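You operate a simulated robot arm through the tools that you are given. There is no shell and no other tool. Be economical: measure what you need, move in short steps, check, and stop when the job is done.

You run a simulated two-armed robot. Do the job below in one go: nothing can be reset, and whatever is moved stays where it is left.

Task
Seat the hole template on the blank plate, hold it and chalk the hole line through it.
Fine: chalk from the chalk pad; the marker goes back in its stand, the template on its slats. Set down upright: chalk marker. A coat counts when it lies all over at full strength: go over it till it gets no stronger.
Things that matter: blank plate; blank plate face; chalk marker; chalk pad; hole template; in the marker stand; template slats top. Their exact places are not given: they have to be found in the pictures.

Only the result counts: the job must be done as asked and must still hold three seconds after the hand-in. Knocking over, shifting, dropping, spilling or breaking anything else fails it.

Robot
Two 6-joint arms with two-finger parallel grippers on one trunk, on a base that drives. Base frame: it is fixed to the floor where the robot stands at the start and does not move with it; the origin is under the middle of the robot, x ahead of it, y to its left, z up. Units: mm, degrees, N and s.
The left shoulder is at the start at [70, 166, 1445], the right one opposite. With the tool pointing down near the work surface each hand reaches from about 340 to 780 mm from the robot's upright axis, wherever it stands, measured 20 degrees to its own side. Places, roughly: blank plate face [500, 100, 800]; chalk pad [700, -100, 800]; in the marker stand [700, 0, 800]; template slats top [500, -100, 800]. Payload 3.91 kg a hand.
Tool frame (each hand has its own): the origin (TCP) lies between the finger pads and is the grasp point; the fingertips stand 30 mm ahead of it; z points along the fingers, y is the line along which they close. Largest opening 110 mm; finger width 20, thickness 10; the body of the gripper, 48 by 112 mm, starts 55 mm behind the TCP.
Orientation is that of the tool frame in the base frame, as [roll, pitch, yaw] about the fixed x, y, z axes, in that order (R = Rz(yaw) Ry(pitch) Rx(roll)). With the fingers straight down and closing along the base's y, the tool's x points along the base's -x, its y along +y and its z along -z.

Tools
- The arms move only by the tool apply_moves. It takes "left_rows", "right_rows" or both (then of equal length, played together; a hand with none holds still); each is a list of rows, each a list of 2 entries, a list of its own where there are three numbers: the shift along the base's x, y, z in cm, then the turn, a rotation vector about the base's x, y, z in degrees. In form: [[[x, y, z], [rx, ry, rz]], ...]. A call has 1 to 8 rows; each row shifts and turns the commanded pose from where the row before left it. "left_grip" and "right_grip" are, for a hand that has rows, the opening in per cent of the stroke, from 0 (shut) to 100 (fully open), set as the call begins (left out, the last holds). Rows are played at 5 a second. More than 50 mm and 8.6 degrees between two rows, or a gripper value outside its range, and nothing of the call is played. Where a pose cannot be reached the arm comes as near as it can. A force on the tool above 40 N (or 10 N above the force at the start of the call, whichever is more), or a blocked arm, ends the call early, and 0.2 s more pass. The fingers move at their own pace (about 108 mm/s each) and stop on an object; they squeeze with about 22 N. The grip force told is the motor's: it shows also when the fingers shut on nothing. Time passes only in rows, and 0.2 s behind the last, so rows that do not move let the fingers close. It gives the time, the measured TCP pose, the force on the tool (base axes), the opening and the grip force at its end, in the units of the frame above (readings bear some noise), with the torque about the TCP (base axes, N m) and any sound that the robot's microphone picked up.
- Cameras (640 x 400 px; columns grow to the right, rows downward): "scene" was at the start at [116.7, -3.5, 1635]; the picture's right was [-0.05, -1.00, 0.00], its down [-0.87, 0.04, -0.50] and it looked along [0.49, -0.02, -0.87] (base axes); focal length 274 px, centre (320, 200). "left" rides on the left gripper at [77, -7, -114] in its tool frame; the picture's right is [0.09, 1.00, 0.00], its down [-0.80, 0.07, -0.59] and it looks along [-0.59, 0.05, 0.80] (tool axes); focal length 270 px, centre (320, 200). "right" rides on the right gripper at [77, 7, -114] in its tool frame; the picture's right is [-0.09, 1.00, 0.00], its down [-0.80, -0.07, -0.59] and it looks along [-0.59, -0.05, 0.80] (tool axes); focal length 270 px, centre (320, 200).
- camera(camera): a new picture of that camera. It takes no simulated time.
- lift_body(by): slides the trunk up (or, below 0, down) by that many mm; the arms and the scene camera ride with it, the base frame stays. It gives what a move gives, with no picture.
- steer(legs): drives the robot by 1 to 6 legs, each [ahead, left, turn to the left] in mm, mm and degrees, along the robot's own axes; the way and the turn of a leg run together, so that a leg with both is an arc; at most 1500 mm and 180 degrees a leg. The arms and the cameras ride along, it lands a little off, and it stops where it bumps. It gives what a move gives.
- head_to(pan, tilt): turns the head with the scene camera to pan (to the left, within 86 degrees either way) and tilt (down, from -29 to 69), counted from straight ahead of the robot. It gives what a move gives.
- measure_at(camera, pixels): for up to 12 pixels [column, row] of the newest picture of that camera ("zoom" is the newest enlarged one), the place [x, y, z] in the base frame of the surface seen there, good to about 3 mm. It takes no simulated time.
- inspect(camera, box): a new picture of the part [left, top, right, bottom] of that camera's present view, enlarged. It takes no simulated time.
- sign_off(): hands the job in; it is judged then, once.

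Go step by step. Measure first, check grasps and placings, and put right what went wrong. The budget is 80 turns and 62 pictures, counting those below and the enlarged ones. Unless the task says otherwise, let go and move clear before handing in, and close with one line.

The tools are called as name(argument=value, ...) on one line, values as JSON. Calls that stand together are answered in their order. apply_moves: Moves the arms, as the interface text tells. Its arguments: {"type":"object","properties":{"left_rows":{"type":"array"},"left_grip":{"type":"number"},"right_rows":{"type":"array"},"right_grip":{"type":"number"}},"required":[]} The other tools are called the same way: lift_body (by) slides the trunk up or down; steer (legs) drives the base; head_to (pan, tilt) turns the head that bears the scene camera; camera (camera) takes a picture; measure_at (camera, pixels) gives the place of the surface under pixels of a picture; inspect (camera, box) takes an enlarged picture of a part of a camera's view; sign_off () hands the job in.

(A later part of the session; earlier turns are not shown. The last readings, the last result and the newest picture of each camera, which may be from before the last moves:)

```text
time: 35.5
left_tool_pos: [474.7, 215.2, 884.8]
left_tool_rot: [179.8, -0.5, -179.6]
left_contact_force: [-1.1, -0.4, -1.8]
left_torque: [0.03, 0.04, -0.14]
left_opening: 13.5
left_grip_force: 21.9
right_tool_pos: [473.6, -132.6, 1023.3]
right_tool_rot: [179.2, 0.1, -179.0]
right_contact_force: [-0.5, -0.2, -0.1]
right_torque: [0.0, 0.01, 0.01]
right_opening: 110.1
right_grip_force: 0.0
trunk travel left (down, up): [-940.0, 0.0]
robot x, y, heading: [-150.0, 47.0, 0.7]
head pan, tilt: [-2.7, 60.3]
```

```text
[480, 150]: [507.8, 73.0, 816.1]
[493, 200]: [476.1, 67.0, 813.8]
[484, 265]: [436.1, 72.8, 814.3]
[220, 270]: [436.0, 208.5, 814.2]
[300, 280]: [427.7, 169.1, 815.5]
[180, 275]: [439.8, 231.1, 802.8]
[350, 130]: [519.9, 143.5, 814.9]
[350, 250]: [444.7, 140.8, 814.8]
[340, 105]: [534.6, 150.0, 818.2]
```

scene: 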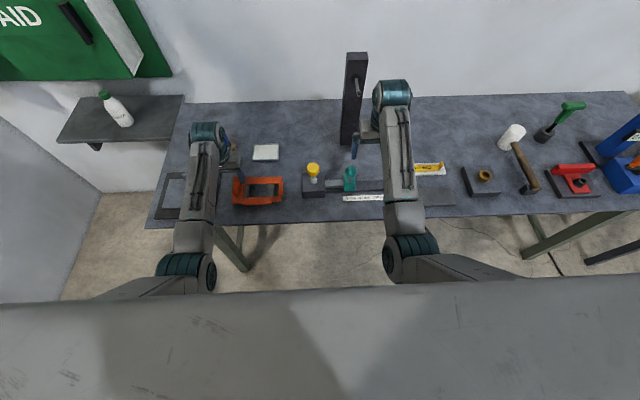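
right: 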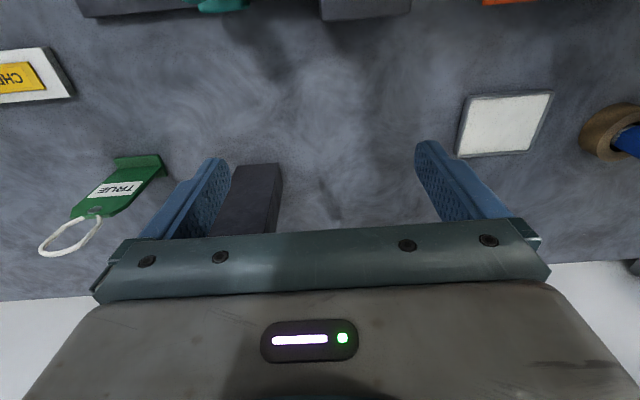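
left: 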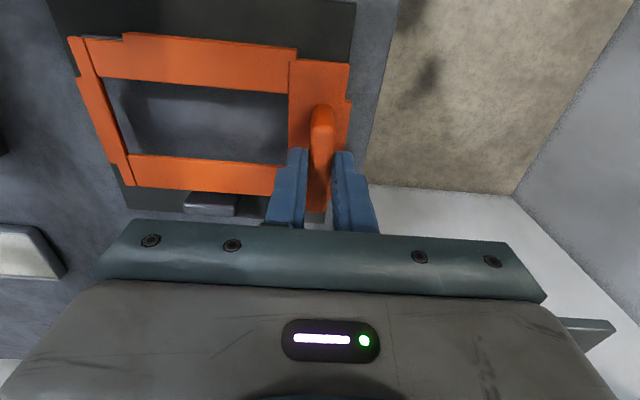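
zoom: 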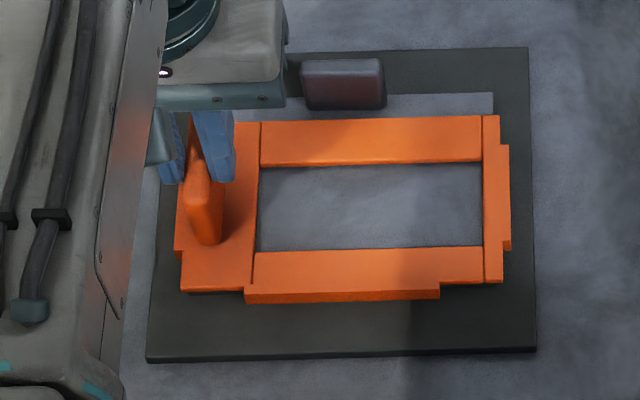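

Frame top is now ~815 all around, i.e. on the plate face. I press down 2 mm to confirm contact.

apply_moves(left_rows=[[[0, 0, -0.15], [0, 0, 0]], [[0, 0, -0.15], [0, 0, 0]], [[0, 0, 0], [0, 0, 0]]])

camera(camera="left")

measure_at(camera="left", pixels=[[320, 160], [300, 80], [200, 60], [200, 165], [110, 110], [150, 100], [230, 130]])

```text
time: 36.3
left_tool_pos: [473.2, 216.0, 883.2]
left_tool_rot: [179.9, -0.4, -179.5]
left_contact_force: [1.5, 1.3, 10.9]
left_torque: [0.02, 0.4, -0.1]
left_opening: 13.3
left_grip_force: 22.4
right_tool_pos: [472.6, -132.1, 1023.8]
right_tool_rot: [179.0, 0.1, -179.0]
right_contact_force: [0.8, 0.0, 0.0]
right_torque: [-0.01, -0.03, -0.02]
right_opening: 109.8
right_grip_force: 0.2
trunk travel left (down, up): [-940.0, 0.0]
robot x, y, heading: [-147.2, 45.4, 0.9]
head pan, tilt: [-2.7, 60.3]
```

```text
33 pictures are left
```

left: 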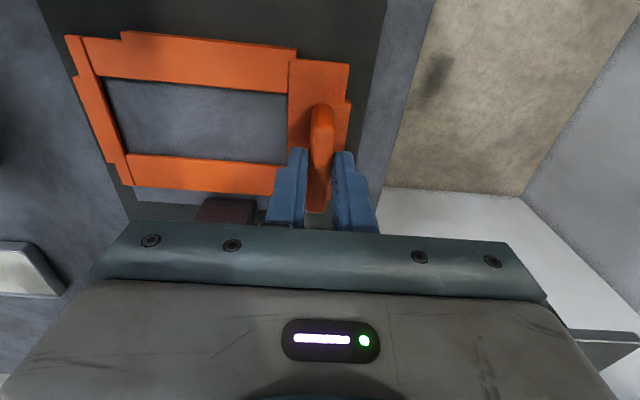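

```text
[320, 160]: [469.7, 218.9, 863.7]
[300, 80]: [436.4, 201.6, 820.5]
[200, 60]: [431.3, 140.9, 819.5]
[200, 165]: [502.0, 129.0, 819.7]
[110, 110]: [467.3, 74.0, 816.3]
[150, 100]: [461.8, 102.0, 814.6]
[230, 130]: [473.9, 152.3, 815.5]
```

Seated (10.9 N contact). I release the fin, raise the left hand, and drive ahead 95 / left 100 so the right hand can reach the marker.

apply_moves(left_rows=[[[0, 0, 0.15], [0, 0, 0]], [[0, 0, 0], [0, 0, 0]], [[0, 0, 0], [0, 0, 0]], [[0, 0, 1.5], [0, 0, 0]], [[0, 0, 2], [0, 0, 0]], [[0, 0, 0], [0, 0, 0]]], left_grip=50)

camera(camera="scene")

measure_at(camera="scene", pixels=[[150, 137], [200, 135], [120, 138], [252, 93], [316, 129], [314, 153], [270, 185], [206, 120]])

```text
time: 37.7
left_tool_pos: [475.6, 216.9, 918.1]
left_tool_rot: [-180.0, -0.5, -179.6]
left_contact_force: [-0.4, 0.8, 0.3]
left_torque: [-0.02, 0.03, 0.0]
left_opening: 55.2
left_grip_force: 0.1
right_tool_pos: [474.7, -131.9, 1022.4]
right_tool_rot: [179.0, 0.1, -178.9]
right_contact_force: [0.6, 0.1, 0.2]
right_torque: [-0.03, 0.01, 0.01]
right_opening: 110.1
right_grip_force: 0.1
trunk travel left (down, up): [-940.0, 0.0]
robot x, y, heading: [-151.1, 47.1, 0.5]
head pan, tilt: [-2.7, 60.3]
```

```text
32 pictures are left
```

scene: 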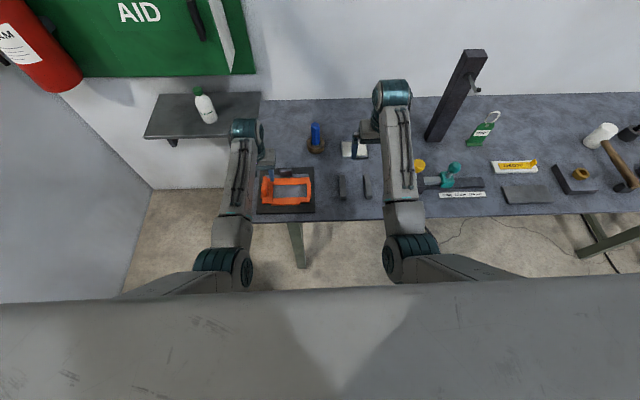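

```text
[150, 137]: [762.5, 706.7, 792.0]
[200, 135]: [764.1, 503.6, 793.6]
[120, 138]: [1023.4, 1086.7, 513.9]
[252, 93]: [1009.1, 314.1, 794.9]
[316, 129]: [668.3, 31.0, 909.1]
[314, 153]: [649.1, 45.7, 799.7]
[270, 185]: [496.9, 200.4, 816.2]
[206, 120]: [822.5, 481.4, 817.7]
```

Path is clear (shelf at x>760). Driving ahead 95 and left 100.

steer(legs=[[0, 100, 0], [95, 0, -0.5]])

apply_moves(right_rows=[[[0, 0, 0], [0, 0, 8]], [[0, 0, 0], [0, 0, 8]], [[0, 0, 0], [0, 0, 8]], [[0, 0, 0], [0, 0, 8]], [[0, 0, 0], [0, 0, 8]], [[0, 0, 0], [0, 0, 8]]], right_grip=60)

```text
time: 39.6
left_tool_pos: [565.7, 311.7, 920.3]
left_tool_rot: [-179.9, -0.3, 179.7]
left_contact_force: [-0.2, -0.2, -0.8]
left_torque: [0.0, 0.01, -0.01]
left_opening: 55.1
left_grip_force: 0.1
right_tool_pos: [559.1, -35.4, 1025.6]
right_tool_rot: [179.2, 0.3, -179.4]
right_contact_force: [-0.1, -0.5, -0.2]
right_torque: [0.0, -0.04, 0.01]
right_opening: 110.1
right_grip_force: 0.1
trunk travel left (down, up): [-940.0, 0.0]
robot x, y, heading: [-56.8, 147.9, 0.2]
head pan, tilt: [-2.7, 60.3]
```

```text
time: 41.0
left_tool_pos: [569.2, 312.1, 916.9]
left_tool_rot: [-179.9, -0.6, 179.9]
left_contact_force: [0.4, -0.5, 1.1]
left_torque: [0.0, 0.04, 0.03]
left_opening: 55.1
left_grip_force: 0.0
right_tool_pos: [564.7, -36.6, 1021.7]
right_tool_rot: [179.1, -0.1, -131.3]
right_contact_force: [-0.6, -0.8, -0.7]
right_torque: [0.01, 0.02, -0.01]
right_opening: 66.3
right_grip_force: 0.0
trunk travel left (down, up): [-940.0, 0.0]
robot x, y, heading: [-59.4, 147.3, 0.1]
head pan, tilt: [-2.7, 60.3]
```

Yaw works. Finish the 90° turn while moving nearer the marker, then look with the right camera.

apply_moves(right_rows=[[[1, 1, -0.5], [0, 0, 8]], [[1, 1, -0.5], [0, 0, 8]], [[1, 1, -0.5], [0, 0, 8]], [[1, 1, -0.5], [0, 0, 8]], [[1, 1.5, -0.5], [0, 0, 8]], [[0, 0, 0], [0, 0, 1.4]], [[0, 0, 0], [0, 0, 0]]])

camera(camera="right")

inspect(camera="scene", box=[260, 60, 440, 200])

```text
time: 42.6
left_tool_pos: [569.9, 311.0, 917.3]
left_tool_rot: [179.8, -0.5, 179.9]
left_contact_force: [0.1, -0.4, -0.3]
left_torque: [0.02, 0.03, 0.02]
left_opening: 55.0
left_grip_force: 0.0
right_tool_pos: [613.1, 18.6, 998.5]
right_tool_rot: [179.1, 0.0, -90.0]
right_contact_force: [0.3, 0.3, 0.7]
right_torque: [0.01, 0.02, -0.02]
right_opening: 66.2
right_grip_force: 0.1
trunk travel left (down, up): [-940.0, 0.0]
robot x, y, heading: [-55.4, 147.0, 0.4]
head pan, tilt: [-2.7, 60.3]
```

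```text
31 pictures are left
```

right: 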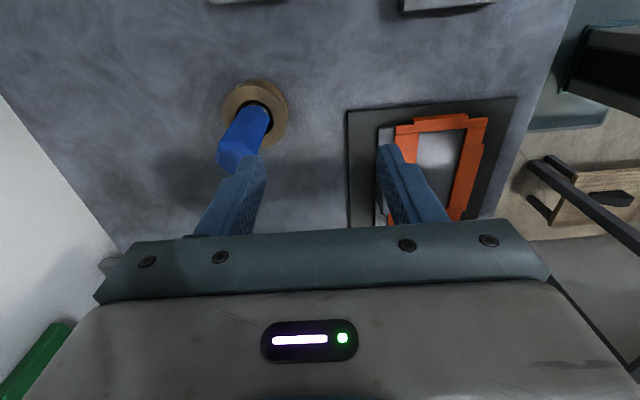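

```text
2.86 times, centred on (350, 130) of scene
```

zoom: 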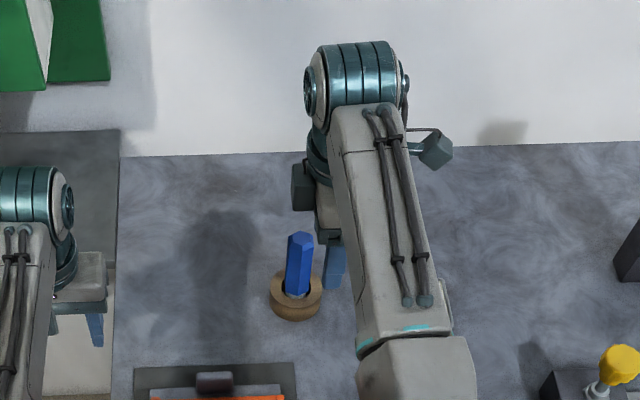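

Marker at right-camera (240,140), ring at (256,108). Measuring both.

measure_at(camera="right", pixels=[[230, 152], [238, 155], [222, 160], [245, 130], [265, 125], [228, 100], [284, 105], [258, 82], [270, 108]])

measure_at(camera="zoom", pixels=[[300, 238], [290, 242], [312, 242], [295, 285], [308, 260], [270, 295], [322, 290], [296, 318], [296, 308]])

```text
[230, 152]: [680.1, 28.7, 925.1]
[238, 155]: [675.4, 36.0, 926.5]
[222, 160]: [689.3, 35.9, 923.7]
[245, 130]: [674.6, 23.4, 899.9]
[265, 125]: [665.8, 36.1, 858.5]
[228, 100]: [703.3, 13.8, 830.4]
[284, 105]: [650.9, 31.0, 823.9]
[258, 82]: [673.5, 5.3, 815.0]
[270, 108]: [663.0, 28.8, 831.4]
```

```text
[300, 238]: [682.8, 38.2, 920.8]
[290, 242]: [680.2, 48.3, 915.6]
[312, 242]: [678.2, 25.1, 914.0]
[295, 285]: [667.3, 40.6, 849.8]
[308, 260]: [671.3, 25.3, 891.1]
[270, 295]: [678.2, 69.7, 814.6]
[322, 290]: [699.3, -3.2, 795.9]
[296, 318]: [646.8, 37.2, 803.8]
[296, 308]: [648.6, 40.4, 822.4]
```

Marker axis ≈ (677,36.5), hex ~23 mm, top ≈921. Moving over it, then checking alignment before descending.

apply_moves(right_rows=[[[2, 0.6, -0.5], [-0.3, 0, 0]], [[2, 0.6, -0.5], [-0.3, 0, 0]], [[2.4, 0.6, -0.5], [-0.3, 0, 0]], [[0, 0, 0], [0, 0, 0]], [[0, 0, 0], [0, 0, 0]]])

camera(camera="right")

```text
time: 43.8
left_tool_pos: [568.5, 311.1, 917.6]
left_tool_rot: [180.0, -0.5, 179.9]
left_contact_force: [-0.2, -0.2, -0.4]
left_torque: [-0.01, 0.05, -0.03]
left_opening: 55.1
left_grip_force: 0.1
right_tool_pos: [679.7, 37.6, 983.6]
right_tool_rot: [179.2, -0.8, -90.0]
right_contact_force: [0.3, 0.8, 0.4]
right_torque: [-0.03, 0.02, -0.01]
right_opening: 66.2
right_grip_force: 0.0
trunk travel left (down, up): [-940.0, 0.0]
robot x, y, heading: [-59.7, 147.0, 0.0]
head pan, tilt: [-2.7, 60.3]
```

```text
29 pictures are left
```

right: 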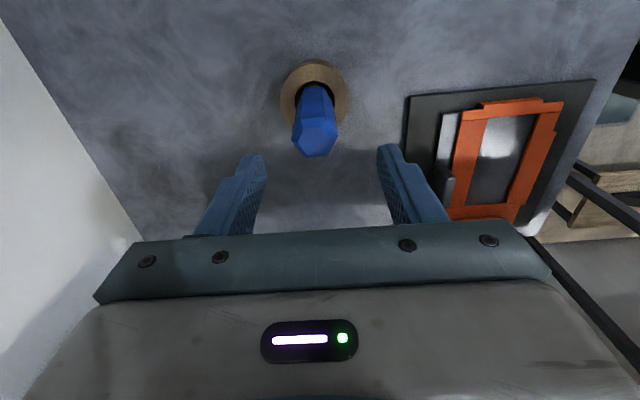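

Marker centred between the fingers in x. Check its y and x once more.

measure_at(camera="right", pixels=[[315, 140], [297, 125], [334, 122], [315, 155], [315, 118], [315, 105], [313, 64], [283, 92], [346, 92]])

```text
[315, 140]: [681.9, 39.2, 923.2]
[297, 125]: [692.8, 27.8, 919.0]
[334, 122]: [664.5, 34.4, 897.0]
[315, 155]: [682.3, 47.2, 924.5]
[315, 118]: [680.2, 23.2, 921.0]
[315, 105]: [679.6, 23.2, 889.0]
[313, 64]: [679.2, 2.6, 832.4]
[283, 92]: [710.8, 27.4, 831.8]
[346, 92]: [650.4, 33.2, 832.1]
```

Well aligned at (680,36). Descending 95 mm, then closing.

apply_moves(right_rows=[[[0, -0.1, -2.5], [0.9, -0.8, 0]], [[0, 0, -2.5], [0, 0, 0]], [[0, 0, -2.5], [0, 0, 0]], [[0, 0, -2], [0, 0, 0]], [[0, 0, 0], [0, 0, 0]]])

apply_moves(right_rows=[[[0, 0, 0], [0, 0, 0]], [[0, 0, 0], [0, 0, 0]], [[0, 0, 0], [0, 0, 0]], [[0, 0, 0], [0, 0, 0]]], right_grip=0)

```text
time: 45.0
left_tool_pos: [567.9, 311.7, 918.2]
left_tool_rot: [-180.0, -0.5, 179.8]
left_contact_force: [-0.6, -0.3, 0.3]
left_torque: [-0.02, 0.0, 0.0]
left_opening: 54.8
left_grip_force: 0.0
right_tool_pos: [678.4, 34.5, 887.8]
right_tool_rot: [-180.0, 0.1, -90.1]
right_contact_force: [0.7, -0.5, 0.5]
right_torque: [0.0, -0.03, 0.01]
right_opening: 66.1
right_grip_force: 0.0
trunk travel left (down, up): [-940.0, 0.0]
robot x, y, heading: [-58.7, 149.5, 0.1]
head pan, tilt: [-2.7, 60.3]
```

```text
time: 46.0
left_tool_pos: [568.3, 310.8, 917.4]
left_tool_rot: [180.0, -0.4, 179.9]
left_contact_force: [-0.7, 0.3, -0.2]
left_torque: [0.02, 0.03, -0.02]
left_opening: 55.1
left_grip_force: 0.0
right_tool_pos: [677.0, 35.3, 887.9]
right_tool_rot: [-180.0, 0.1, -89.9]
right_contact_force: [0.5, -0.8, 0.7]
right_torque: [0.03, -0.04, 0.0]
right_opening: 31.2
right_grip_force: 21.6
trunk travel left (down, up): [-940.0, 0.0]
robot x, y, heading: [-56.6, 150.9, -0.0]
head pan, tilt: [-2.7, 60.3]
```

Gripped (31 mm, 21.6 N); return pose TCP (677,35.3,887.9). Lift slowly and inspect.

apply_moves(right_rows=[[[0, 0, 0.5], [0, 0, 0]], [[0, 0, 1], [0, 0, 0]], [[0, 0, 1.5], [0, 0, 0]], [[0, 0, 1.5], [0, 0, 0]], [[0, 0, 1.5], [0, 0, 0]], [[0, 0, 0], [0, 0, 0]]])

inspect(camera="scene", box=[300, 90, 400, 170])

camera(camera="right")

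```text
time: 47.4
left_tool_pos: [567.8, 312.4, 917.2]
left_tool_rot: [179.9, -0.5, 179.8]
left_contact_force: [-0.5, -0.5, -1.3]
left_torque: [-0.01, 0.0, -0.03]
left_opening: 55.2
left_grip_force: 0.0
right_tool_pos: [677.5, 35.7, 949.1]
right_tool_rot: [179.9, 0.0, -90.0]
right_contact_force: [0.0, -0.5, -1.0]
right_torque: [0.0, 0.02, 0.0]
right_opening: 31.1
right_grip_force: 21.8
trunk travel left (down, up): [-940.0, 0.0]
robot x, y, heading: [-60.7, 152.8, 0.3]
head pan, tilt: [-2.7, 60.3]
```

```text
5.00 times, centred on (350, 130) of scene
```

zoom: 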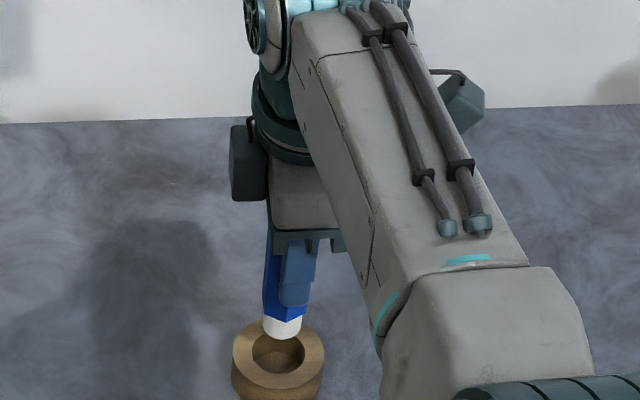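

```text
27 pictures are left
```

right: 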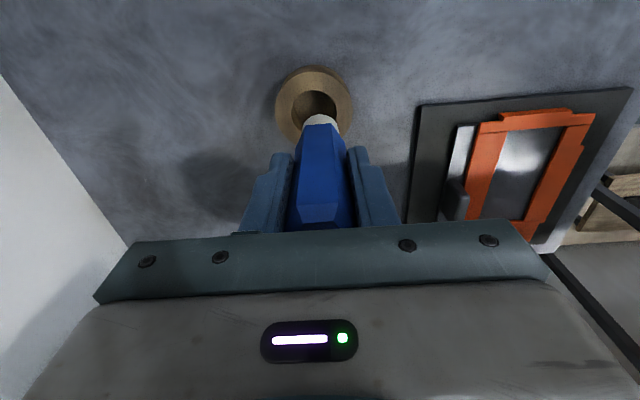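

The white tip is visible at zoom (283,330), marker clear of the stand. Measure the tip.

measure_at(camera="zoom", pixels=[[283, 322], [283, 333], [268, 325], [298, 325], [285, 305], [278, 340]])

measure_at(camera="right", pixels=[[322, 118], [310, 120], [336, 125], [318, 190], [320, 225]])

```text
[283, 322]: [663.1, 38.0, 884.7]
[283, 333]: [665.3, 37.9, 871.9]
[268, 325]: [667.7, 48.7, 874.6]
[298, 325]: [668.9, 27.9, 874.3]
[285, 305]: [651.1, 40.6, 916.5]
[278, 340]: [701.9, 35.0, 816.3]
```

```text
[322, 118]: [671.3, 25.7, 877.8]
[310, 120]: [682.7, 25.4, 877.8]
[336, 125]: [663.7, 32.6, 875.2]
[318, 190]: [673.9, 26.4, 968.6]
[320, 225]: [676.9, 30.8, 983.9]
```

Tip is ≈80 mm below the TCP, ~21 mm wide. I carry it over the pad at (654,−114) and lower to just above.

apply_moves(right_rows=[[[-0.4, -3, 0], [0, 0, 0]], [[-0.4, -3, 0], [0, 0, 0]], [[-0.5, -3, 0], [0, 0, 0]], [[-0.5, -3, 0], [0, 0, 0]], [[-0.5, -3, 0], [0, 0, 0]], [[0, 0, -2.5], [0, 0, 0]], [[0, 0, -2.5], [0, 0, 0]], [[0, 0, 0], [0, 0, 0]]])

inspect(camera="scene", box=[300, 90, 440, 200])

camera(camera="right")

```text
time: 49.2
left_tool_pos: [568.3, 310.1, 917.2]
left_tool_rot: [179.9, -0.5, 179.8]
left_contact_force: [-0.8, 0.5, 0.0]
left_torque: [-0.01, -0.05, 0.0]
left_opening: 54.8
left_grip_force: 0.1
right_tool_pos: [654.9, -115.4, 897.8]
right_tool_rot: [-180.0, 0.1, -90.0]
right_contact_force: [0.3, 0.4, -1.6]
right_torque: [0.03, 0.01, 0.01]
right_opening: 31.0
right_grip_force: 21.8
trunk travel left (down, up): [-940.0, 0.0]
robot x, y, heading: [-57.8, 150.3, 0.3]
head pan, tilt: [-2.7, 60.3]
```

```text
3.64 times, centred on (370, 145) of scene
```

zoom: 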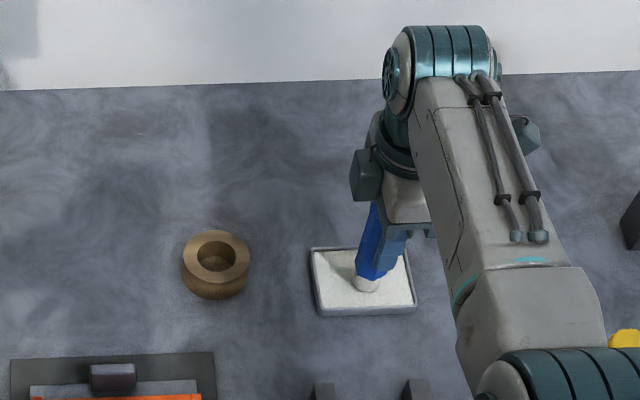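

```text
25 pictures are left
```

right: 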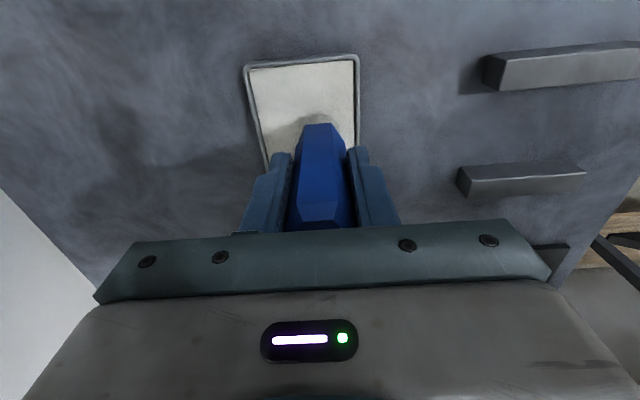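

Tip is over the pad, inside the rim. Lower in 2 mm steps to contact.

apply_moves(right_rows=[[[0, 0, -0.2], [0, 0, 0]], [[0, 0, -0.2], [0, 0, 0]], [[0, 0, -0.2], [0, 0, 0]], [[0, 0, -0.2], [0, 0, 0]], [[0, 0, -0.15], [0, 0, 0]], [[0, 0, -0.1], [0, 0, 0]], [[0, 0, 0], [0, 0, 0]]])

```text
time: 50.8
left_tool_pos: [566.8, 312.4, 919.1]
left_tool_rot: [179.9, -0.4, 179.8]
left_contact_force: [1.3, 0.5, 0.5]
left_torque: [0.03, 0.01, 0.0]
left_opening: 55.1
left_grip_force: 0.1
right_tool_pos: [653.6, -113.7, 890.1]
right_tool_rot: [-179.8, -0.1, -90.0]
right_contact_force: [2.4, -0.2, 18.6]
right_torque: [0.07, 0.05, 0.02]
right_opening: 31.1
right_grip_force: 21.7
trunk travel left (down, up): [-940.0, 0.0]
robot x, y, heading: [-59.1, 146.0, 0.1]
head pan, tilt: [-2.7, 60.3]
```

Contact at 18.6 N. Ease 1 mm and rub a few strokes.

apply_moves(right_rows=[[[0, 0, 0.1], [0, 0, 0]], [[0, 0.9, 0], [0, 0, 0]], [[0, -0.9, 0], [0, 0, 0]], [[0, -0.9, 0], [0, 0, 0]], [[0, 0.9, 0], [0, 0, 0]], [[0.6, 0, 0], [0, 0, 0]], [[-0.6, 0, 0], [0, 0, 0]], [[0, 0, 0], [0, 0, 0]]])

apply_moves(right_rows=[[[0, 0, 1], [0, 0, 0]], [[0, 0, 2], [0, 0, 0]], [[0, 0, 2.5], [0, 0, 0]], [[0, 0, 0], [0, 0, 0]]])

inspect(camera="scene", box=[340, 120, 420, 185])

```text
time: 52.6
left_tool_pos: [567.9, 310.9, 918.0]
left_tool_rot: [180.0, -0.6, 179.9]
left_contact_force: [0.3, 0.4, 0.1]
left_torque: [-0.02, 0.0, -0.02]
left_opening: 55.1
left_grip_force: 0.1
right_tool_pos: [653.1, -114.7, 888.7]
right_tool_rot: [179.8, 0.0, -89.9]
right_contact_force: [-1.0, 0.9, 1.9]
right_torque: [0.08, 0.03, 0.01]
right_opening: 31.0
right_grip_force: 22.1
trunk travel left (down, up): [-940.0, 0.0]
robot x, y, heading: [-60.2, 153.2, 0.1]
head pan, tilt: [-2.7, 60.3]
```

```text
time: 53.6
left_tool_pos: [568.4, 310.7, 918.4]
left_tool_rot: [180.0, -0.5, 179.9]
left_contact_force: [-1.3, -0.2, 0.3]
left_torque: [-0.03, 0.03, -0.03]
left_opening: 55.2
left_grip_force: 0.0
right_tool_pos: [653.9, -114.1, 943.7]
right_tool_rot: [179.9, 0.0, -90.1]
right_contact_force: [-0.2, -0.3, -0.4]
right_torque: [0.03, -0.02, -0.01]
right_opening: 31.2
right_grip_force: 22.0
trunk travel left (down, up): [-940.0, 0.0]
robot x, y, heading: [-60.3, 145.1, 0.2]
head pan, tilt: [-2.7, 60.3]
```

```text
6.15 times, centred on (380, 152) of scene
```

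zoom: 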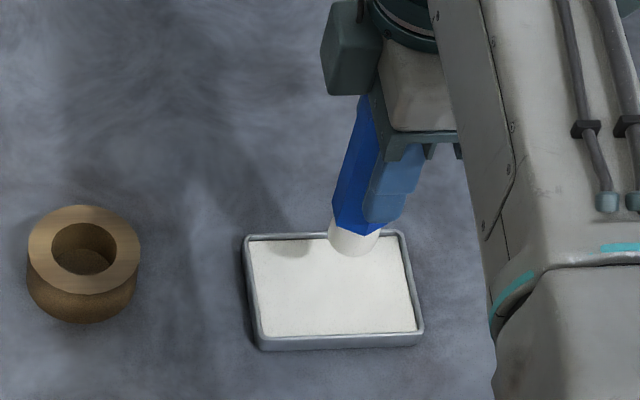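

Chalk loaded. Now drive back 165 so both arms reach the window extended.

steer(legs=[[-165, 3, 0]])

apply_moves(left_rows=[[[2, -2, 0], [0, 0, 0]], [[2, -2, 0], [0, 0, 0]], [[2, -2, 0], [0, 0, 0]], [[1.5, -2, 0], [0, 0, 0]], [[0, -1.5, 0], [0, 0, 0]], [[0, 0, 0], [0, 0, 0]]])

```text
time: 55.0
left_tool_pos: [408.3, 314.8, 915.1]
left_tool_rot: [179.9, -0.7, 179.7]
left_contact_force: [0.3, -0.4, -0.9]
left_torque: [-0.01, -0.01, -0.03]
left_opening: 55.0
left_grip_force: 0.0
right_tool_pos: [494.1, -112.0, 942.4]
right_tool_rot: [179.8, 0.1, -90.0]
right_contact_force: [0.9, 0.3, -1.0]
right_torque: [-0.02, 0.02, 0.03]
right_opening: 31.1
right_grip_force: 22.1
trunk travel left (down, up): [-940.0, 0.0]
robot x, y, heading: [-219.3, 154.2, 0.0]
head pan, tilt: [-2.7, 60.3]
```

```text
time: 56.4
left_tool_pos: [479.6, 218.9, 917.0]
left_tool_rot: [180.0, -0.5, 179.9]
left_contact_force: [-0.2, 0.3, 1.3]
left_torque: [-0.01, 0.02, -0.04]
left_opening: 54.9
left_grip_force: 0.0
right_tool_pos: [490.1, -111.9, 945.3]
right_tool_rot: [180.0, 0.0, -90.0]
right_contact_force: [0.6, 0.0, -1.4]
right_torque: [0.02, -0.02, -0.01]
right_opening: 30.9
right_grip_force: 21.9
trunk travel left (down, up): [-940.0, 0.0]
robot x, y, heading: [-225.4, 152.0, 0.2]
head pan, tilt: [-2.7, 60.3]
```

Left hand is back over the fin. One check picture, then descend.

apply_moves(left_rows=[[[-0.3, -0.3, 0], [0, 0, 0]], [[0, 0, 0], [0, 0, 0]]])

camera(camera="left")

measure_at(camera="left", pixels=[[320, 120], [320, 150], [320, 165]])

```text
time: 57.0
left_tool_pos: [477.5, 216.2, 919.1]
left_tool_rot: [-180.0, -0.5, 179.9]
left_contact_force: [-1.3, -0.1, -0.4]
left_torque: [0.03, -0.01, 0.0]
left_opening: 55.1
left_grip_force: 0.0
right_tool_pos: [490.8, -110.8, 943.9]
right_tool_rot: [179.9, 0.1, -90.0]
right_contact_force: [-0.3, 0.0, -1.0]
right_torque: [0.0, 0.03, 0.0]
right_opening: 30.9
right_grip_force: 21.8
trunk travel left (down, up): [-940.0, 0.0]
robot x, y, heading: [-221.8, 146.1, 0.1]
head pan, tilt: [-2.7, 60.3]
```

```text
23 pictures are left
```

left: 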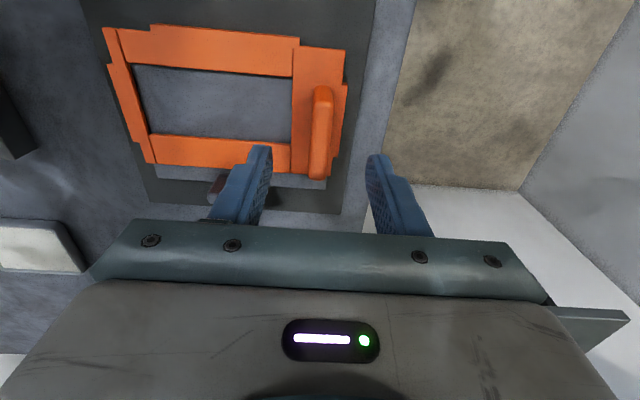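

```text
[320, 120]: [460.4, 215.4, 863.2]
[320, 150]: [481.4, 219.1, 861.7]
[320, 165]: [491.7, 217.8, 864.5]
```

Fin (320,140) is centred. Descend to z≈871 and close.

apply_moves(left_rows=[[[-0.1, 0, -1.6], [0, 0, 0]], [[0, 0, -1.6], [0, 0, 0]], [[0, 0, -1.6], [0, 0, 0]], [[0, 0, 0], [0, 0, 0]]])

apply_moves(left_rows=[[[0, 0, 0], [0, 0, 0]], [[0, 0, 0], [0, 0, 0]], [[0, 0, 0], [0, 0, 0]]], left_grip=0)

inspect(camera="scene", box=[240, 120, 420, 230])

```text
time: 58.0
left_tool_pos: [477.3, 216.6, 869.7]
left_tool_rot: [-180.0, -0.5, 179.8]
left_contact_force: [0.1, -0.2, 0.3]
left_torque: [-0.03, 0.0, 0.03]
left_opening: 54.9
left_grip_force: 0.1
right_tool_pos: [491.3, -110.6, 943.1]
right_tool_rot: [179.8, 0.0, -89.9]
right_contact_force: [0.6, 0.7, -0.9]
right_torque: [0.02, 0.0, -0.03]
right_opening: 31.0
right_grip_force: 21.8
trunk travel left (down, up): [-940.0, 0.0]
robot x, y, heading: [-219.9, 151.1, 0.4]
head pan, tilt: [-2.7, 60.3]
```

```text
time: 58.8
left_tool_pos: [476.5, 216.3, 870.8]
left_tool_rot: [180.0, -0.5, 179.9]
left_contact_force: [0.4, -0.1, 1.5]
left_torque: [-0.05, 0.05, 0.09]
left_opening: 13.5
left_grip_force: 21.8
right_tool_pos: [490.7, -111.3, 944.4]
right_tool_rot: [179.9, 0.1, -90.0]
right_contact_force: [-0.3, 0.2, -0.5]
right_torque: [-0.01, -0.02, 0.02]
right_opening: 31.0
right_grip_force: 22.3
trunk travel left (down, up): [-940.0, 0.0]
robot x, y, heading: [-223.5, 148.6, 0.1]
head pan, tilt: [-2.7, 60.3]
```

```text
3.56 times, centred on (330, 175) of scene
```

zoom: 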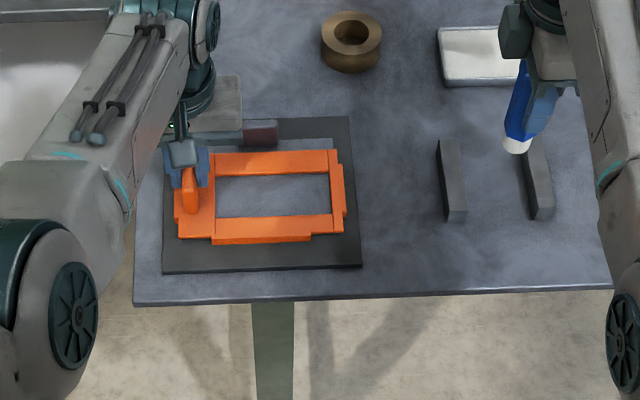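

Template is held. Measure window corners, and bring the marker over toward the window's right part.

measure_at(camera="zoom", pixels=[[220, 180], [325, 176], [327, 209], [220, 214], [270, 178], [270, 212], [210, 195], [335, 190], [270, 166], [270, 222]])

apply_moves(right_rows=[[[-0.2, 4, 0], [0, 0, 0]], [[-0.2, 4, 0], [0, 0, 0]], [[-0.2, 4, 0], [0, 0, 0]], [[-0.2, 4, 0], [0, 0, 0]], [[-0.2, 4, 0], [0, 0, 0]], [[0, 0, 0], [0, 0, 0]]])

```text
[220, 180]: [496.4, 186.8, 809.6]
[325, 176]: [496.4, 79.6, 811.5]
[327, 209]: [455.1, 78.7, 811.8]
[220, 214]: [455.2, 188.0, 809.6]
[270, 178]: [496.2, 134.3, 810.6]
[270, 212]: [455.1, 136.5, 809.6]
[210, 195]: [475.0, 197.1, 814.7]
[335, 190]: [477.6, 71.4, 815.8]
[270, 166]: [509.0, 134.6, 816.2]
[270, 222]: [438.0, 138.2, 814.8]
```

```text
time: 60.2
left_tool_pos: [475.7, 216.4, 870.4]
left_tool_rot: [179.8, -0.5, 179.9]
left_contact_force: [-0.3, 1.2, 1.8]
left_torque: [-0.09, 0.0, -0.02]
left_opening: 13.4
left_grip_force: 22.1
right_tool_pos: [480.9, 87.0, 943.8]
right_tool_rot: [179.8, -0.1, -90.1]
right_contact_force: [0.3, 0.1, -0.9]
right_torque: [-0.01, 0.0, -0.01]
right_opening: 30.9
right_grip_force: 22.2
trunk travel left (down, up): [-940.0, 0.0]
robot x, y, heading: [-222.8, 151.3, 0.3]
head pan, tilt: [-2.7, 60.3]
```

Window on plate spans x≈452–501, y≈76–191; tip (r≈10) centre range x 464–490, y 87–180. Lower to contact at (477,89).

apply_moves(right_rows=[[[-0.4, 0.1, -1.5], [0, 0, 0]], [[0, 0, -1.5], [0, 0, 0]], [[0, 0, -1.5], [0, 0, 0]], [[0, 0, -0.4], [0, 0, 0]], [[0, 0, -0.15], [0, 0, 0]], [[0, 0, -0.15], [0, 0, 0]], [[0, 0, -0.1], [0, 0, 0]], [[0, 0, 0], [0, 0, 0]]])

inspect(camera="scene", box=[260, 140, 370, 210])

```text
time: 62.0
left_tool_pos: [475.2, 217.9, 872.0]
left_tool_rot: [180.0, -0.4, 179.9]
left_contact_force: [-0.1, 0.4, 0.0]
left_torque: [0.05, 0.02, 0.03]
left_opening: 13.0
left_grip_force: 21.5
right_tool_pos: [477.3, 89.3, 894.3]
right_tool_rot: [-179.8, 0.0, -90.1]
right_contact_force: [6.8, -0.8, 20.4]
right_torque: [-0.02, -0.61, -0.04]
right_opening: 31.4
right_grip_force: 22.6
trunk travel left (down, up): [-940.0, 0.0]
robot x, y, heading: [-220.1, 149.5, 0.1]
head pan, tilt: [-2.7, 60.3]
```

```text
5.71 times, centred on (315, 175) of scene
```

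zoom: 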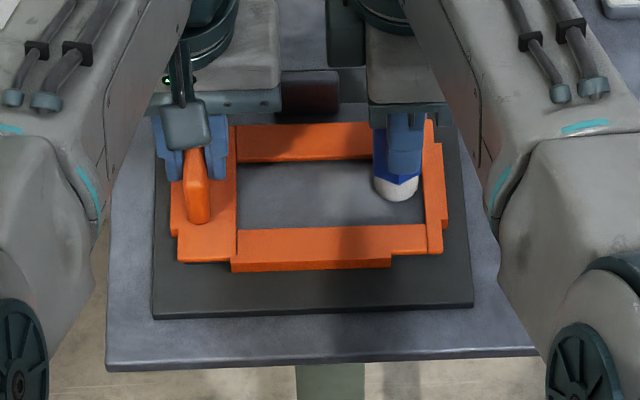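

Touching at 20 N inside the window (tip at zoom (397,190)). Ease 1 mm and make first strokes over the right part, to see the coat.

apply_moves(right_rows=[[[0, 0, 0.1], [0, 0, 0]], [[-1.2, 0, 0], [0, 0, 0]], [[0, 2, 0], [0, 0, 0]], [[0, 2, 0], [0, 0, 0]], [[1.2, 0, 0], [0, 0, 0]], [[0, -2, 0], [0, 0, 0]], [[0, -2, 0], [0, 0, 0]], [[0, 0, 0], [0, 0, 0]]])

inspect(camera="scene", box=[260, 140, 370, 210])

```text
time: 63.0
left_tool_pos: [475.3, 219.2, 868.9]
left_tool_rot: [179.9, -0.4, -180.0]
left_contact_force: [0.3, 0.4, -0.6]
left_torque: [-0.96, 0.22, -0.05]
left_opening: 13.3
left_grip_force: 22.0
right_tool_pos: [462.2, 117.5, 892.1]
right_tool_rot: [179.8, -0.5, -90.3]
right_contact_force: [-4.5, -5.2, 8.6]
right_torque: [0.56, 0.15, 0.17]
right_opening: 31.3
right_grip_force: 22.2
trunk travel left (down, up): [-940.0, 0.0]
robot x, y, heading: [-223.0, 151.1, -0.0]
head pan, tilt: [-2.7, 60.3]
stopped in row 5 (right hand): the force on the tool passed its limit (the readings are from after the stop); the commanded pose is now the measured one
```

```text
5.71 times, centred on (315, 175) of scene
```

zoom: 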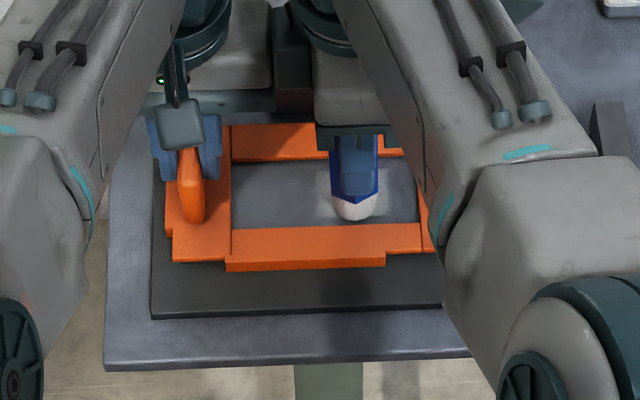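

The box on the right wrist's +y side (zoom (290,60)) ran up against the left gripper; a light chalk haze is visible around the tip. I lift the marker and tilt the right hand 26° away (lean to −y) to gain clearance.

apply_moves(right_rows=[[[0.2, -0.5, 1], [0, 0, 0]], [[0.3, -1, 1], [0, 0, 0]], [[0.4, -1, 0.5], [6.5, 0, 0]], [[0.3, -1, 0], [6.5, 0, 0]], [[0, -1, -0.3], [6.5, 0, 0]], [[0, -0.5, -0.2], [6.5, 0, 0]], [[0, 0, 0], [0, 0, 0]]])

inspect(camera="scene", box=[260, 140, 370, 210])

measure_at(camera="zoom", pixels=[[234, 200], [420, 200], [330, 245], [300, 170], [300, 222]])

```text
time: 64.7
left_tool_pos: [475.4, 218.2, 870.6]
left_tool_rot: [179.9, -0.4, 180.0]
left_contact_force: [-3.6, -3.2, 5.6]
left_torque: [-0.16, 0.12, -0.02]
left_opening: 13.5
left_grip_force: 22.0
right_tool_pos: [473.6, 67.7, 911.3]
right_tool_rot: [179.7, 25.7, -90.2]
right_contact_force: [-0.9, 0.0, -0.4]
right_torque: [-0.05, 0.01, 0.0]
right_opening: 31.1
right_grip_force: 21.8
trunk travel left (down, up): [-940.0, 0.0]
robot x, y, heading: [-223.4, 147.1, 0.1]
head pan, tilt: [-2.7, 60.3]
```

```text
5.71 times, centred on (315, 175) of scene
```

zoom: 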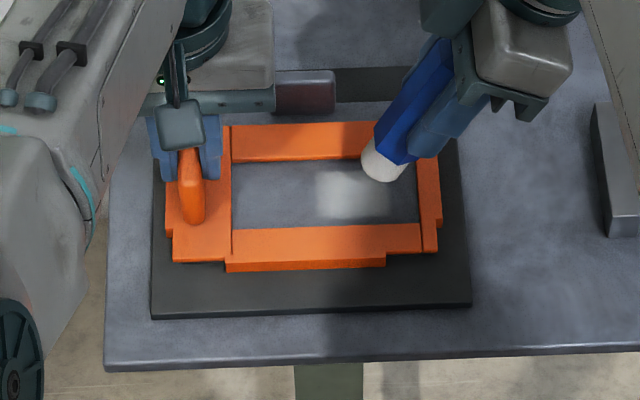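

```text
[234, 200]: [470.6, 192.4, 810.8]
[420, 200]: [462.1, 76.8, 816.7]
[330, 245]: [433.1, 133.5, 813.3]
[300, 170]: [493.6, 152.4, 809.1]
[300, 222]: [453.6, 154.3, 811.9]
```

Clear view: a chalk patch is on the plate at zoom (345,195) and the tilted hand is free. Lower the tilted tip to contact here.

apply_moves(right_rows=[[[0, 0, -1], [0, 0, 0]], [[0, 0, -1], [0, 0, 0]], [[0, 0, -0.3], [0, 0, 0]], [[0, 0, -0.15], [0, 0, 0]], [[0, 0, -0.15], [0, 0, 0]], [[0, 0, 0], [0, 0, 0]]])

```text
time: 66.0
left_tool_pos: [474.7, 220.1, 870.4]
left_tool_rot: [179.8, -0.4, -180.0]
left_contact_force: [-1.1, -3.8, -0.4]
left_torque: [-0.26, 0.09, -0.07]
left_opening: 13.5
left_grip_force: 22.1
right_tool_pos: [475.9, 67.4, 886.5]
right_tool_rot: [179.9, 25.6, -90.1]
right_contact_force: [4.5, -3.6, 17.9]
right_torque: [0.21, -0.31, -0.07]
right_opening: 31.2
right_grip_force: 21.9
trunk travel left (down, up): [-940.0, 0.0]
robot x, y, heading: [-221.3, 151.0, 0.1]
head pan, tilt: [-2.7, 60.3]
```

Good contact (18 N). Ease slightly and raster the window in lines along y.

apply_moves(right_rows=[[[0, 0, 0.05], [0, 0, 0]], [[-1.1, 0, 0], [0, 0, 0]], [[0, 2.5, 0], [0, 0, 0]], [[0, 2.5, 0], [0, 0, 0]], [[0, 2.3, 0], [0, 0, 0]], [[0.6, 0, 0], [0, 0, 0]], [[0, -2.5, 0], [0, 0, 0]], [[0, -2.3, 0], [0, 0, 0]]])

apply_moves(right_rows=[[[0, -2, 0], [0, 0, 0]], [[0, -2, 0], [0, 0, 0]], [[0.6, 0, 0], [0, 0, 0]], [[0, 2.2, 0], [0, 0, 0]], [[0, 2.2, 0], [0, 0, 0]], [[0, 2.2, 0], [0, 0, 0]], [[0, 2.2, 0], [0, 0, 0]], [[0.6, 0, 0], [0, 0, 0]]])

apply_moves(right_rows=[[[0, -2.2, 0], [0, 0, 0]], [[0, -2.2, 0], [0, 0, 0]], [[0, -2.2, 0], [0, 0, 0]], [[0, -2.2, 0], [0, 0, 0]], [[0.6, 0, 0], [0, 0, 0]], [[0, 2.2, 0], [0, 0, 0]], [[0, 2.2, 0], [0, 0, 0]], [[0, 2.2, 0], [0, 0, 0]]])

inspect(camera="scene", box=[260, 140, 370, 210])

```text
time: 67.8
left_tool_pos: [475.5, 218.8, 869.4]
left_tool_rot: [179.7, -0.4, -179.9]
left_contact_force: [-2.8, -5.4, 3.1]
left_torque: [-0.09, 0.02, -0.06]
left_opening: 13.6
left_grip_force: 22.3
right_tool_pos: [470.9, 91.4, 885.5]
right_tool_rot: [179.7, 25.6, -90.2]
right_contact_force: [1.1, 1.4, 3.5]
right_torque: [0.12, -0.13, -0.07]
right_opening: 31.1
right_grip_force: 22.4
trunk travel left (down, up): [-940.0, 0.0]
robot x, y, heading: [-223.7, 149.9, 0.0]
head pan, tilt: [-2.7, 60.3]
```

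```text
time: 69.7
left_tool_pos: [476.1, 219.6, 870.6]
left_tool_rot: [179.8, -0.3, -179.9]
left_contact_force: [1.6, -4.3, 5.6]
left_torque: [-0.2, 0.04, -0.04]
left_opening: 13.5
left_grip_force: 22.1
right_tool_pos: [483.6, 139.6, 885.3]
right_tool_rot: [179.5, 25.6, -90.3]
right_contact_force: [0.6, 0.8, 0.4]
right_torque: [0.02, 0.03, 0.04]
right_opening: 31.0
right_grip_force: 22.2
trunk travel left (down, up): [-940.0, 0.0]
robot x, y, heading: [-217.6, 152.4, 0.1]
head pan, tilt: [-2.7, 60.3]
```

```text
time: 71.5
left_tool_pos: [476.9, 219.6, 871.2]
left_tool_rot: [179.8, -0.3, -180.0]
left_contact_force: [0.7, -4.9, 6.4]
left_torque: [-0.24, -0.09, 0.0]
left_opening: 13.4
left_grip_force: 22.0
right_tool_pos: [487.3, 118.0, 886.1]
right_tool_rot: [179.5, 25.4, -90.1]
right_contact_force: [-0.1, -0.3, -1.7]
right_torque: [0.0, 0.01, 0.0]
right_opening: 30.8
right_grip_force: 21.8
trunk travel left (down, up): [-940.0, 0.0]
robot x, y, heading: [-221.8, 150.8, -0.0]
head pan, tilt: [-2.7, 60.3]
```

```text
5.71 times, centred on (315, 175) of scene
```

zoom: 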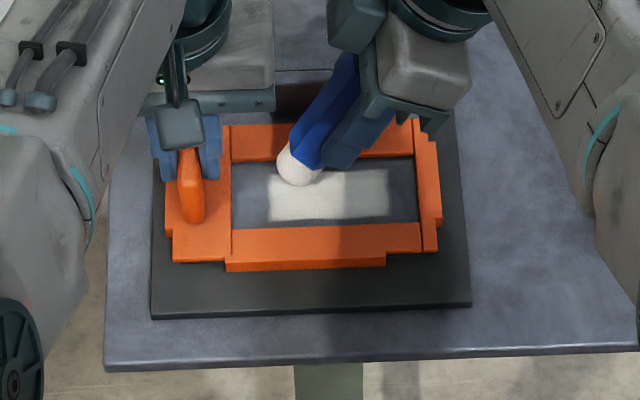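

The coat shows as a clean rectangle (zoom cols 268–390), fainter toward the far edge where contact was lost (force ≈0). Lower to regain contact and go over it again.

apply_moves(right_rows=[[[0, 0, -0.1], [0, 0, 0]], [[0, 0, -0.1], [0, 0, 0]], [[0, 0, -0.05], [0, 0, 0]], [[0, 0, 0], [0, 0, 0]]])

```text
time: 72.5
left_tool_pos: [474.8, 219.2, 870.6]
left_tool_rot: [179.7, -0.4, -180.0]
left_contact_force: [8.9, -4.7, -5.9]
left_torque: [-0.14, -0.23, 0.18]
left_opening: 13.5
left_grip_force: 21.4
right_tool_pos: [488.6, 118.1, 883.7]
right_tool_rot: [179.7, 25.7, -90.4]
right_contact_force: [-10.0, -3.6, 17.6]
right_torque: [0.32, 0.54, 0.35]
right_opening: 31.1
right_grip_force: 21.7
trunk travel left (down, up): [-940.0, 0.0]
robot x, y, heading: [-223.5, 152.0, 0.1]
head pan, tilt: [-2.7, 60.3]
```

Side force shows the tip is leaning on the far rail at x≈488; I shift back 3 mm and raster again, far lines first.

apply_moves(right_rows=[[[-0.3, 0, 0.05], [0, 0, 0]], [[0, 2.2, 0], [0, 0, 0]], [[0, -2.2, 0], [0, 0, 0]], [[0, -2.2, 0], [0, 0, 0]], [[0, -2.2, 0], [0, 0, 0]], [[-0.5, 0, 0], [0, 0, 0]], [[0, 2.2, 0], [0, 0, 0]], [[0, 2.2, 0], [0, 0, 0]]])

apply_moves(right_rows=[[[0, 2.2, 0], [0, 0, 0]], [[-0.5, 0, -0.03], [0, 0, 0]], [[0, -2.2, 0], [0, 0, 0]], [[0, -2.2, 0], [0, 0, 0]], [[0, -2.2, 0], [0, 0, 0]], [[-0.5, 0, -0.03], [0, 0, 0]], [[0, 2.2, 0], [0, 0, 0]], [[0, 2.2, 0], [0, 0, 0]]])

apply_moves(right_rows=[[[0, 2.2, 0], [0, 0, 0]], [[-0.5, 0, -0.03], [0, 0, 0]], [[0, -2.2, 0], [0, 0, 0]], [[0, -2.2, 0], [0, 0, 0]], [[0, -2.2, 0], [0, 0, 0]], [[0, 2.2, 0], [0, 0, 0]], [[0, 2.2, 0], [0, 0, 0]], [[0, 0, 0], [0, 0, 0]]])

inspect(camera="scene", box=[260, 140, 370, 210])

```text
time: 74.2
left_tool_pos: [475.5, 218.9, 869.7]
left_tool_rot: [179.9, -0.4, -180.0]
left_contact_force: [-2.3, -3.7, 2.7]
left_torque: [-0.23, 0.17, 0.03]
left_opening: 13.6
left_grip_force: 21.6
right_tool_pos: [481.1, 119.2, 884.1]
right_tool_rot: [179.7, 25.5, -90.2]
right_contact_force: [-1.2, 0.2, 0.8]
right_torque: [0.02, 0.02, 0.02]
right_opening: 30.8
right_grip_force: 22.0
trunk travel left (down, up): [-940.0, 0.0]
robot x, y, heading: [-222.5, 148.3, -0.1]
head pan, tilt: [-2.7, 60.3]
```

```text
time: 76.0
left_tool_pos: [475.9, 220.2, 871.1]
left_tool_rot: [179.8, -0.5, -179.9]
left_contact_force: [-2.5, -3.4, 3.4]
left_torque: [-0.24, -0.01, -0.03]
left_opening: 13.6
left_grip_force: 22.3
right_tool_pos: [469.8, 119.1, 882.9]
right_tool_rot: [179.6, 25.6, -90.4]
right_contact_force: [0.5, -0.5, -1.1]
right_torque: [-0.01, -0.02, -0.01]
right_opening: 30.9
right_grip_force: 21.6
trunk travel left (down, up): [-940.0, 0.0]
robot x, y, heading: [-223.2, 150.8, 0.0]
head pan, tilt: [-2.7, 60.3]
```

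```text
time: 77.8
left_tool_pos: [476.1, 219.4, 869.3]
left_tool_rot: [179.8, -0.5, 180.0]
left_contact_force: [-1.3, -2.7, 3.8]
left_torque: [-0.1, 0.01, -0.05]
left_opening: 13.5
left_grip_force: 21.9
right_tool_pos: [464.4, 118.4, 884.4]
right_tool_rot: [179.6, 25.6, -90.2]
right_contact_force: [-0.1, -0.3, -0.3]
right_torque: [0.02, 0.0, 0.02]
right_opening: 30.6
right_grip_force: 21.6
trunk travel left (down, up): [-940.0, 0.0]
robot x, y, heading: [-224.4, 151.7, 0.0]
head pan, tilt: [-2.7, 60.3]
```

```text
5.71 times, centred on (315, 175) of scene
```

zoom: 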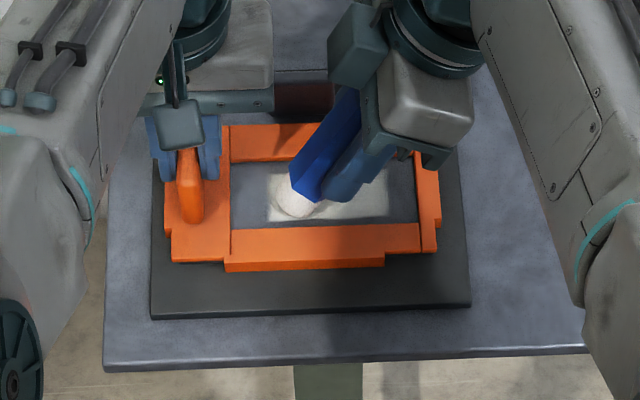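

Contact fades because the marker slides up in the grip. I'll press down again without easing, and raster with small downward creep.

apply_moves(right_rows=[[[0, 0, -0.1], [0, 0, 0]], [[0, 0, -0.1], [0, 0, 0]], [[0, 0, -0.05], [0, 0, 0]], [[0, 0, 0], [0, 0, 0]]])

apply_moves(right_rows=[[[0, 2, 0], [0, 0, 0]], [[0, -2, 0], [0, 0, 0]], [[0, -2.2, -0.02], [0, 0, 0]], [[0, -2.2, 0], [0, 0, 0]], [[0.5, 0, -0.02], [0, 0, 0]], [[0, 2.2, 0], [0, 0, 0]], [[0, 2.2, 0], [0, 0, 0]], [[0, 2.2, -0.02], [0, 0, 0]]])

apply_moves(right_rows=[[[0.5, 0, -0.02], [0, 0, 0]], [[0, -2.2, 0], [0, 0, 0]], [[0, -2.2, 0], [0, 0, 0]], [[0, -2.2, -0.02], [0, 0, 0]], [[0.5, 0, -0.02], [0, 0, 0]], [[0, 2.2, 0], [0, 0, 0]], [[0, 2.2, 0], [0, 0, 0]], [[0, 2.2, 0], [0, 0, 0]]])

```text
time: 78.8
left_tool_pos: [474.8, 219.3, 871.0]
left_tool_rot: [179.9, -0.5, -179.9]
left_contact_force: [0.4, -4.9, -0.9]
left_torque: [-0.17, -0.01, -0.09]
left_opening: 13.4
left_grip_force: 22.1
right_tool_pos: [465.5, 118.6, 881.6]
right_tool_rot: [179.8, 25.5, -90.2]
right_contact_force: [-3.4, -0.3, 14.0]
right_torque: [0.37, 0.21, 0.09]
right_opening: 30.7
right_grip_force: 22.5
trunk travel left (down, up): [-940.0, 0.0]
robot x, y, heading: [-220.6, 149.9, -0.0]
head pan, tilt: [-2.7, 60.3]
```

```text
time: 80.7
left_tool_pos: [476.5, 219.8, 870.3]
left_tool_rot: [179.9, -0.3, -180.0]
left_contact_force: [-1.9, -3.2, 2.9]
left_torque: [-0.17, 0.05, -0.1]
left_opening: 13.3
left_grip_force: 22.1
right_tool_pos: [471.1, 142.7, 879.5]
right_tool_rot: [179.5, 25.5, -90.2]
right_contact_force: [0.3, -0.6, -0.9]
right_torque: [-0.01, 0.0, 0.0]
right_opening: 29.6
right_grip_force: 21.8
trunk travel left (down, up): [-940.0, 0.0]
robot x, y, heading: [-220.1, 149.2, 0.1]
head pan, tilt: [-2.7, 60.3]
```

```text
time: 82.5
left_tool_pos: [476.0, 220.1, 869.9]
left_tool_rot: [179.9, -0.4, 180.0]
left_contact_force: [-2.5, -4.3, 3.2]
left_torque: [-0.19, 0.06, -0.04]
left_opening: 13.4
left_grip_force: 21.6
right_tool_pos: [480.4, 143.1, 880.1]
right_tool_rot: [179.6, 25.6, -90.3]
right_contact_force: [-0.2, 0.0, -1.1]
right_torque: [-0.01, 0.04, 0.01]
right_opening: 29.6
right_grip_force: 22.0
trunk travel left (down, up): [-940.0, 0.0]
robot x, y, heading: [-223.8, 151.7, 0.2]
head pan, tilt: [-2.7, 60.3]
```

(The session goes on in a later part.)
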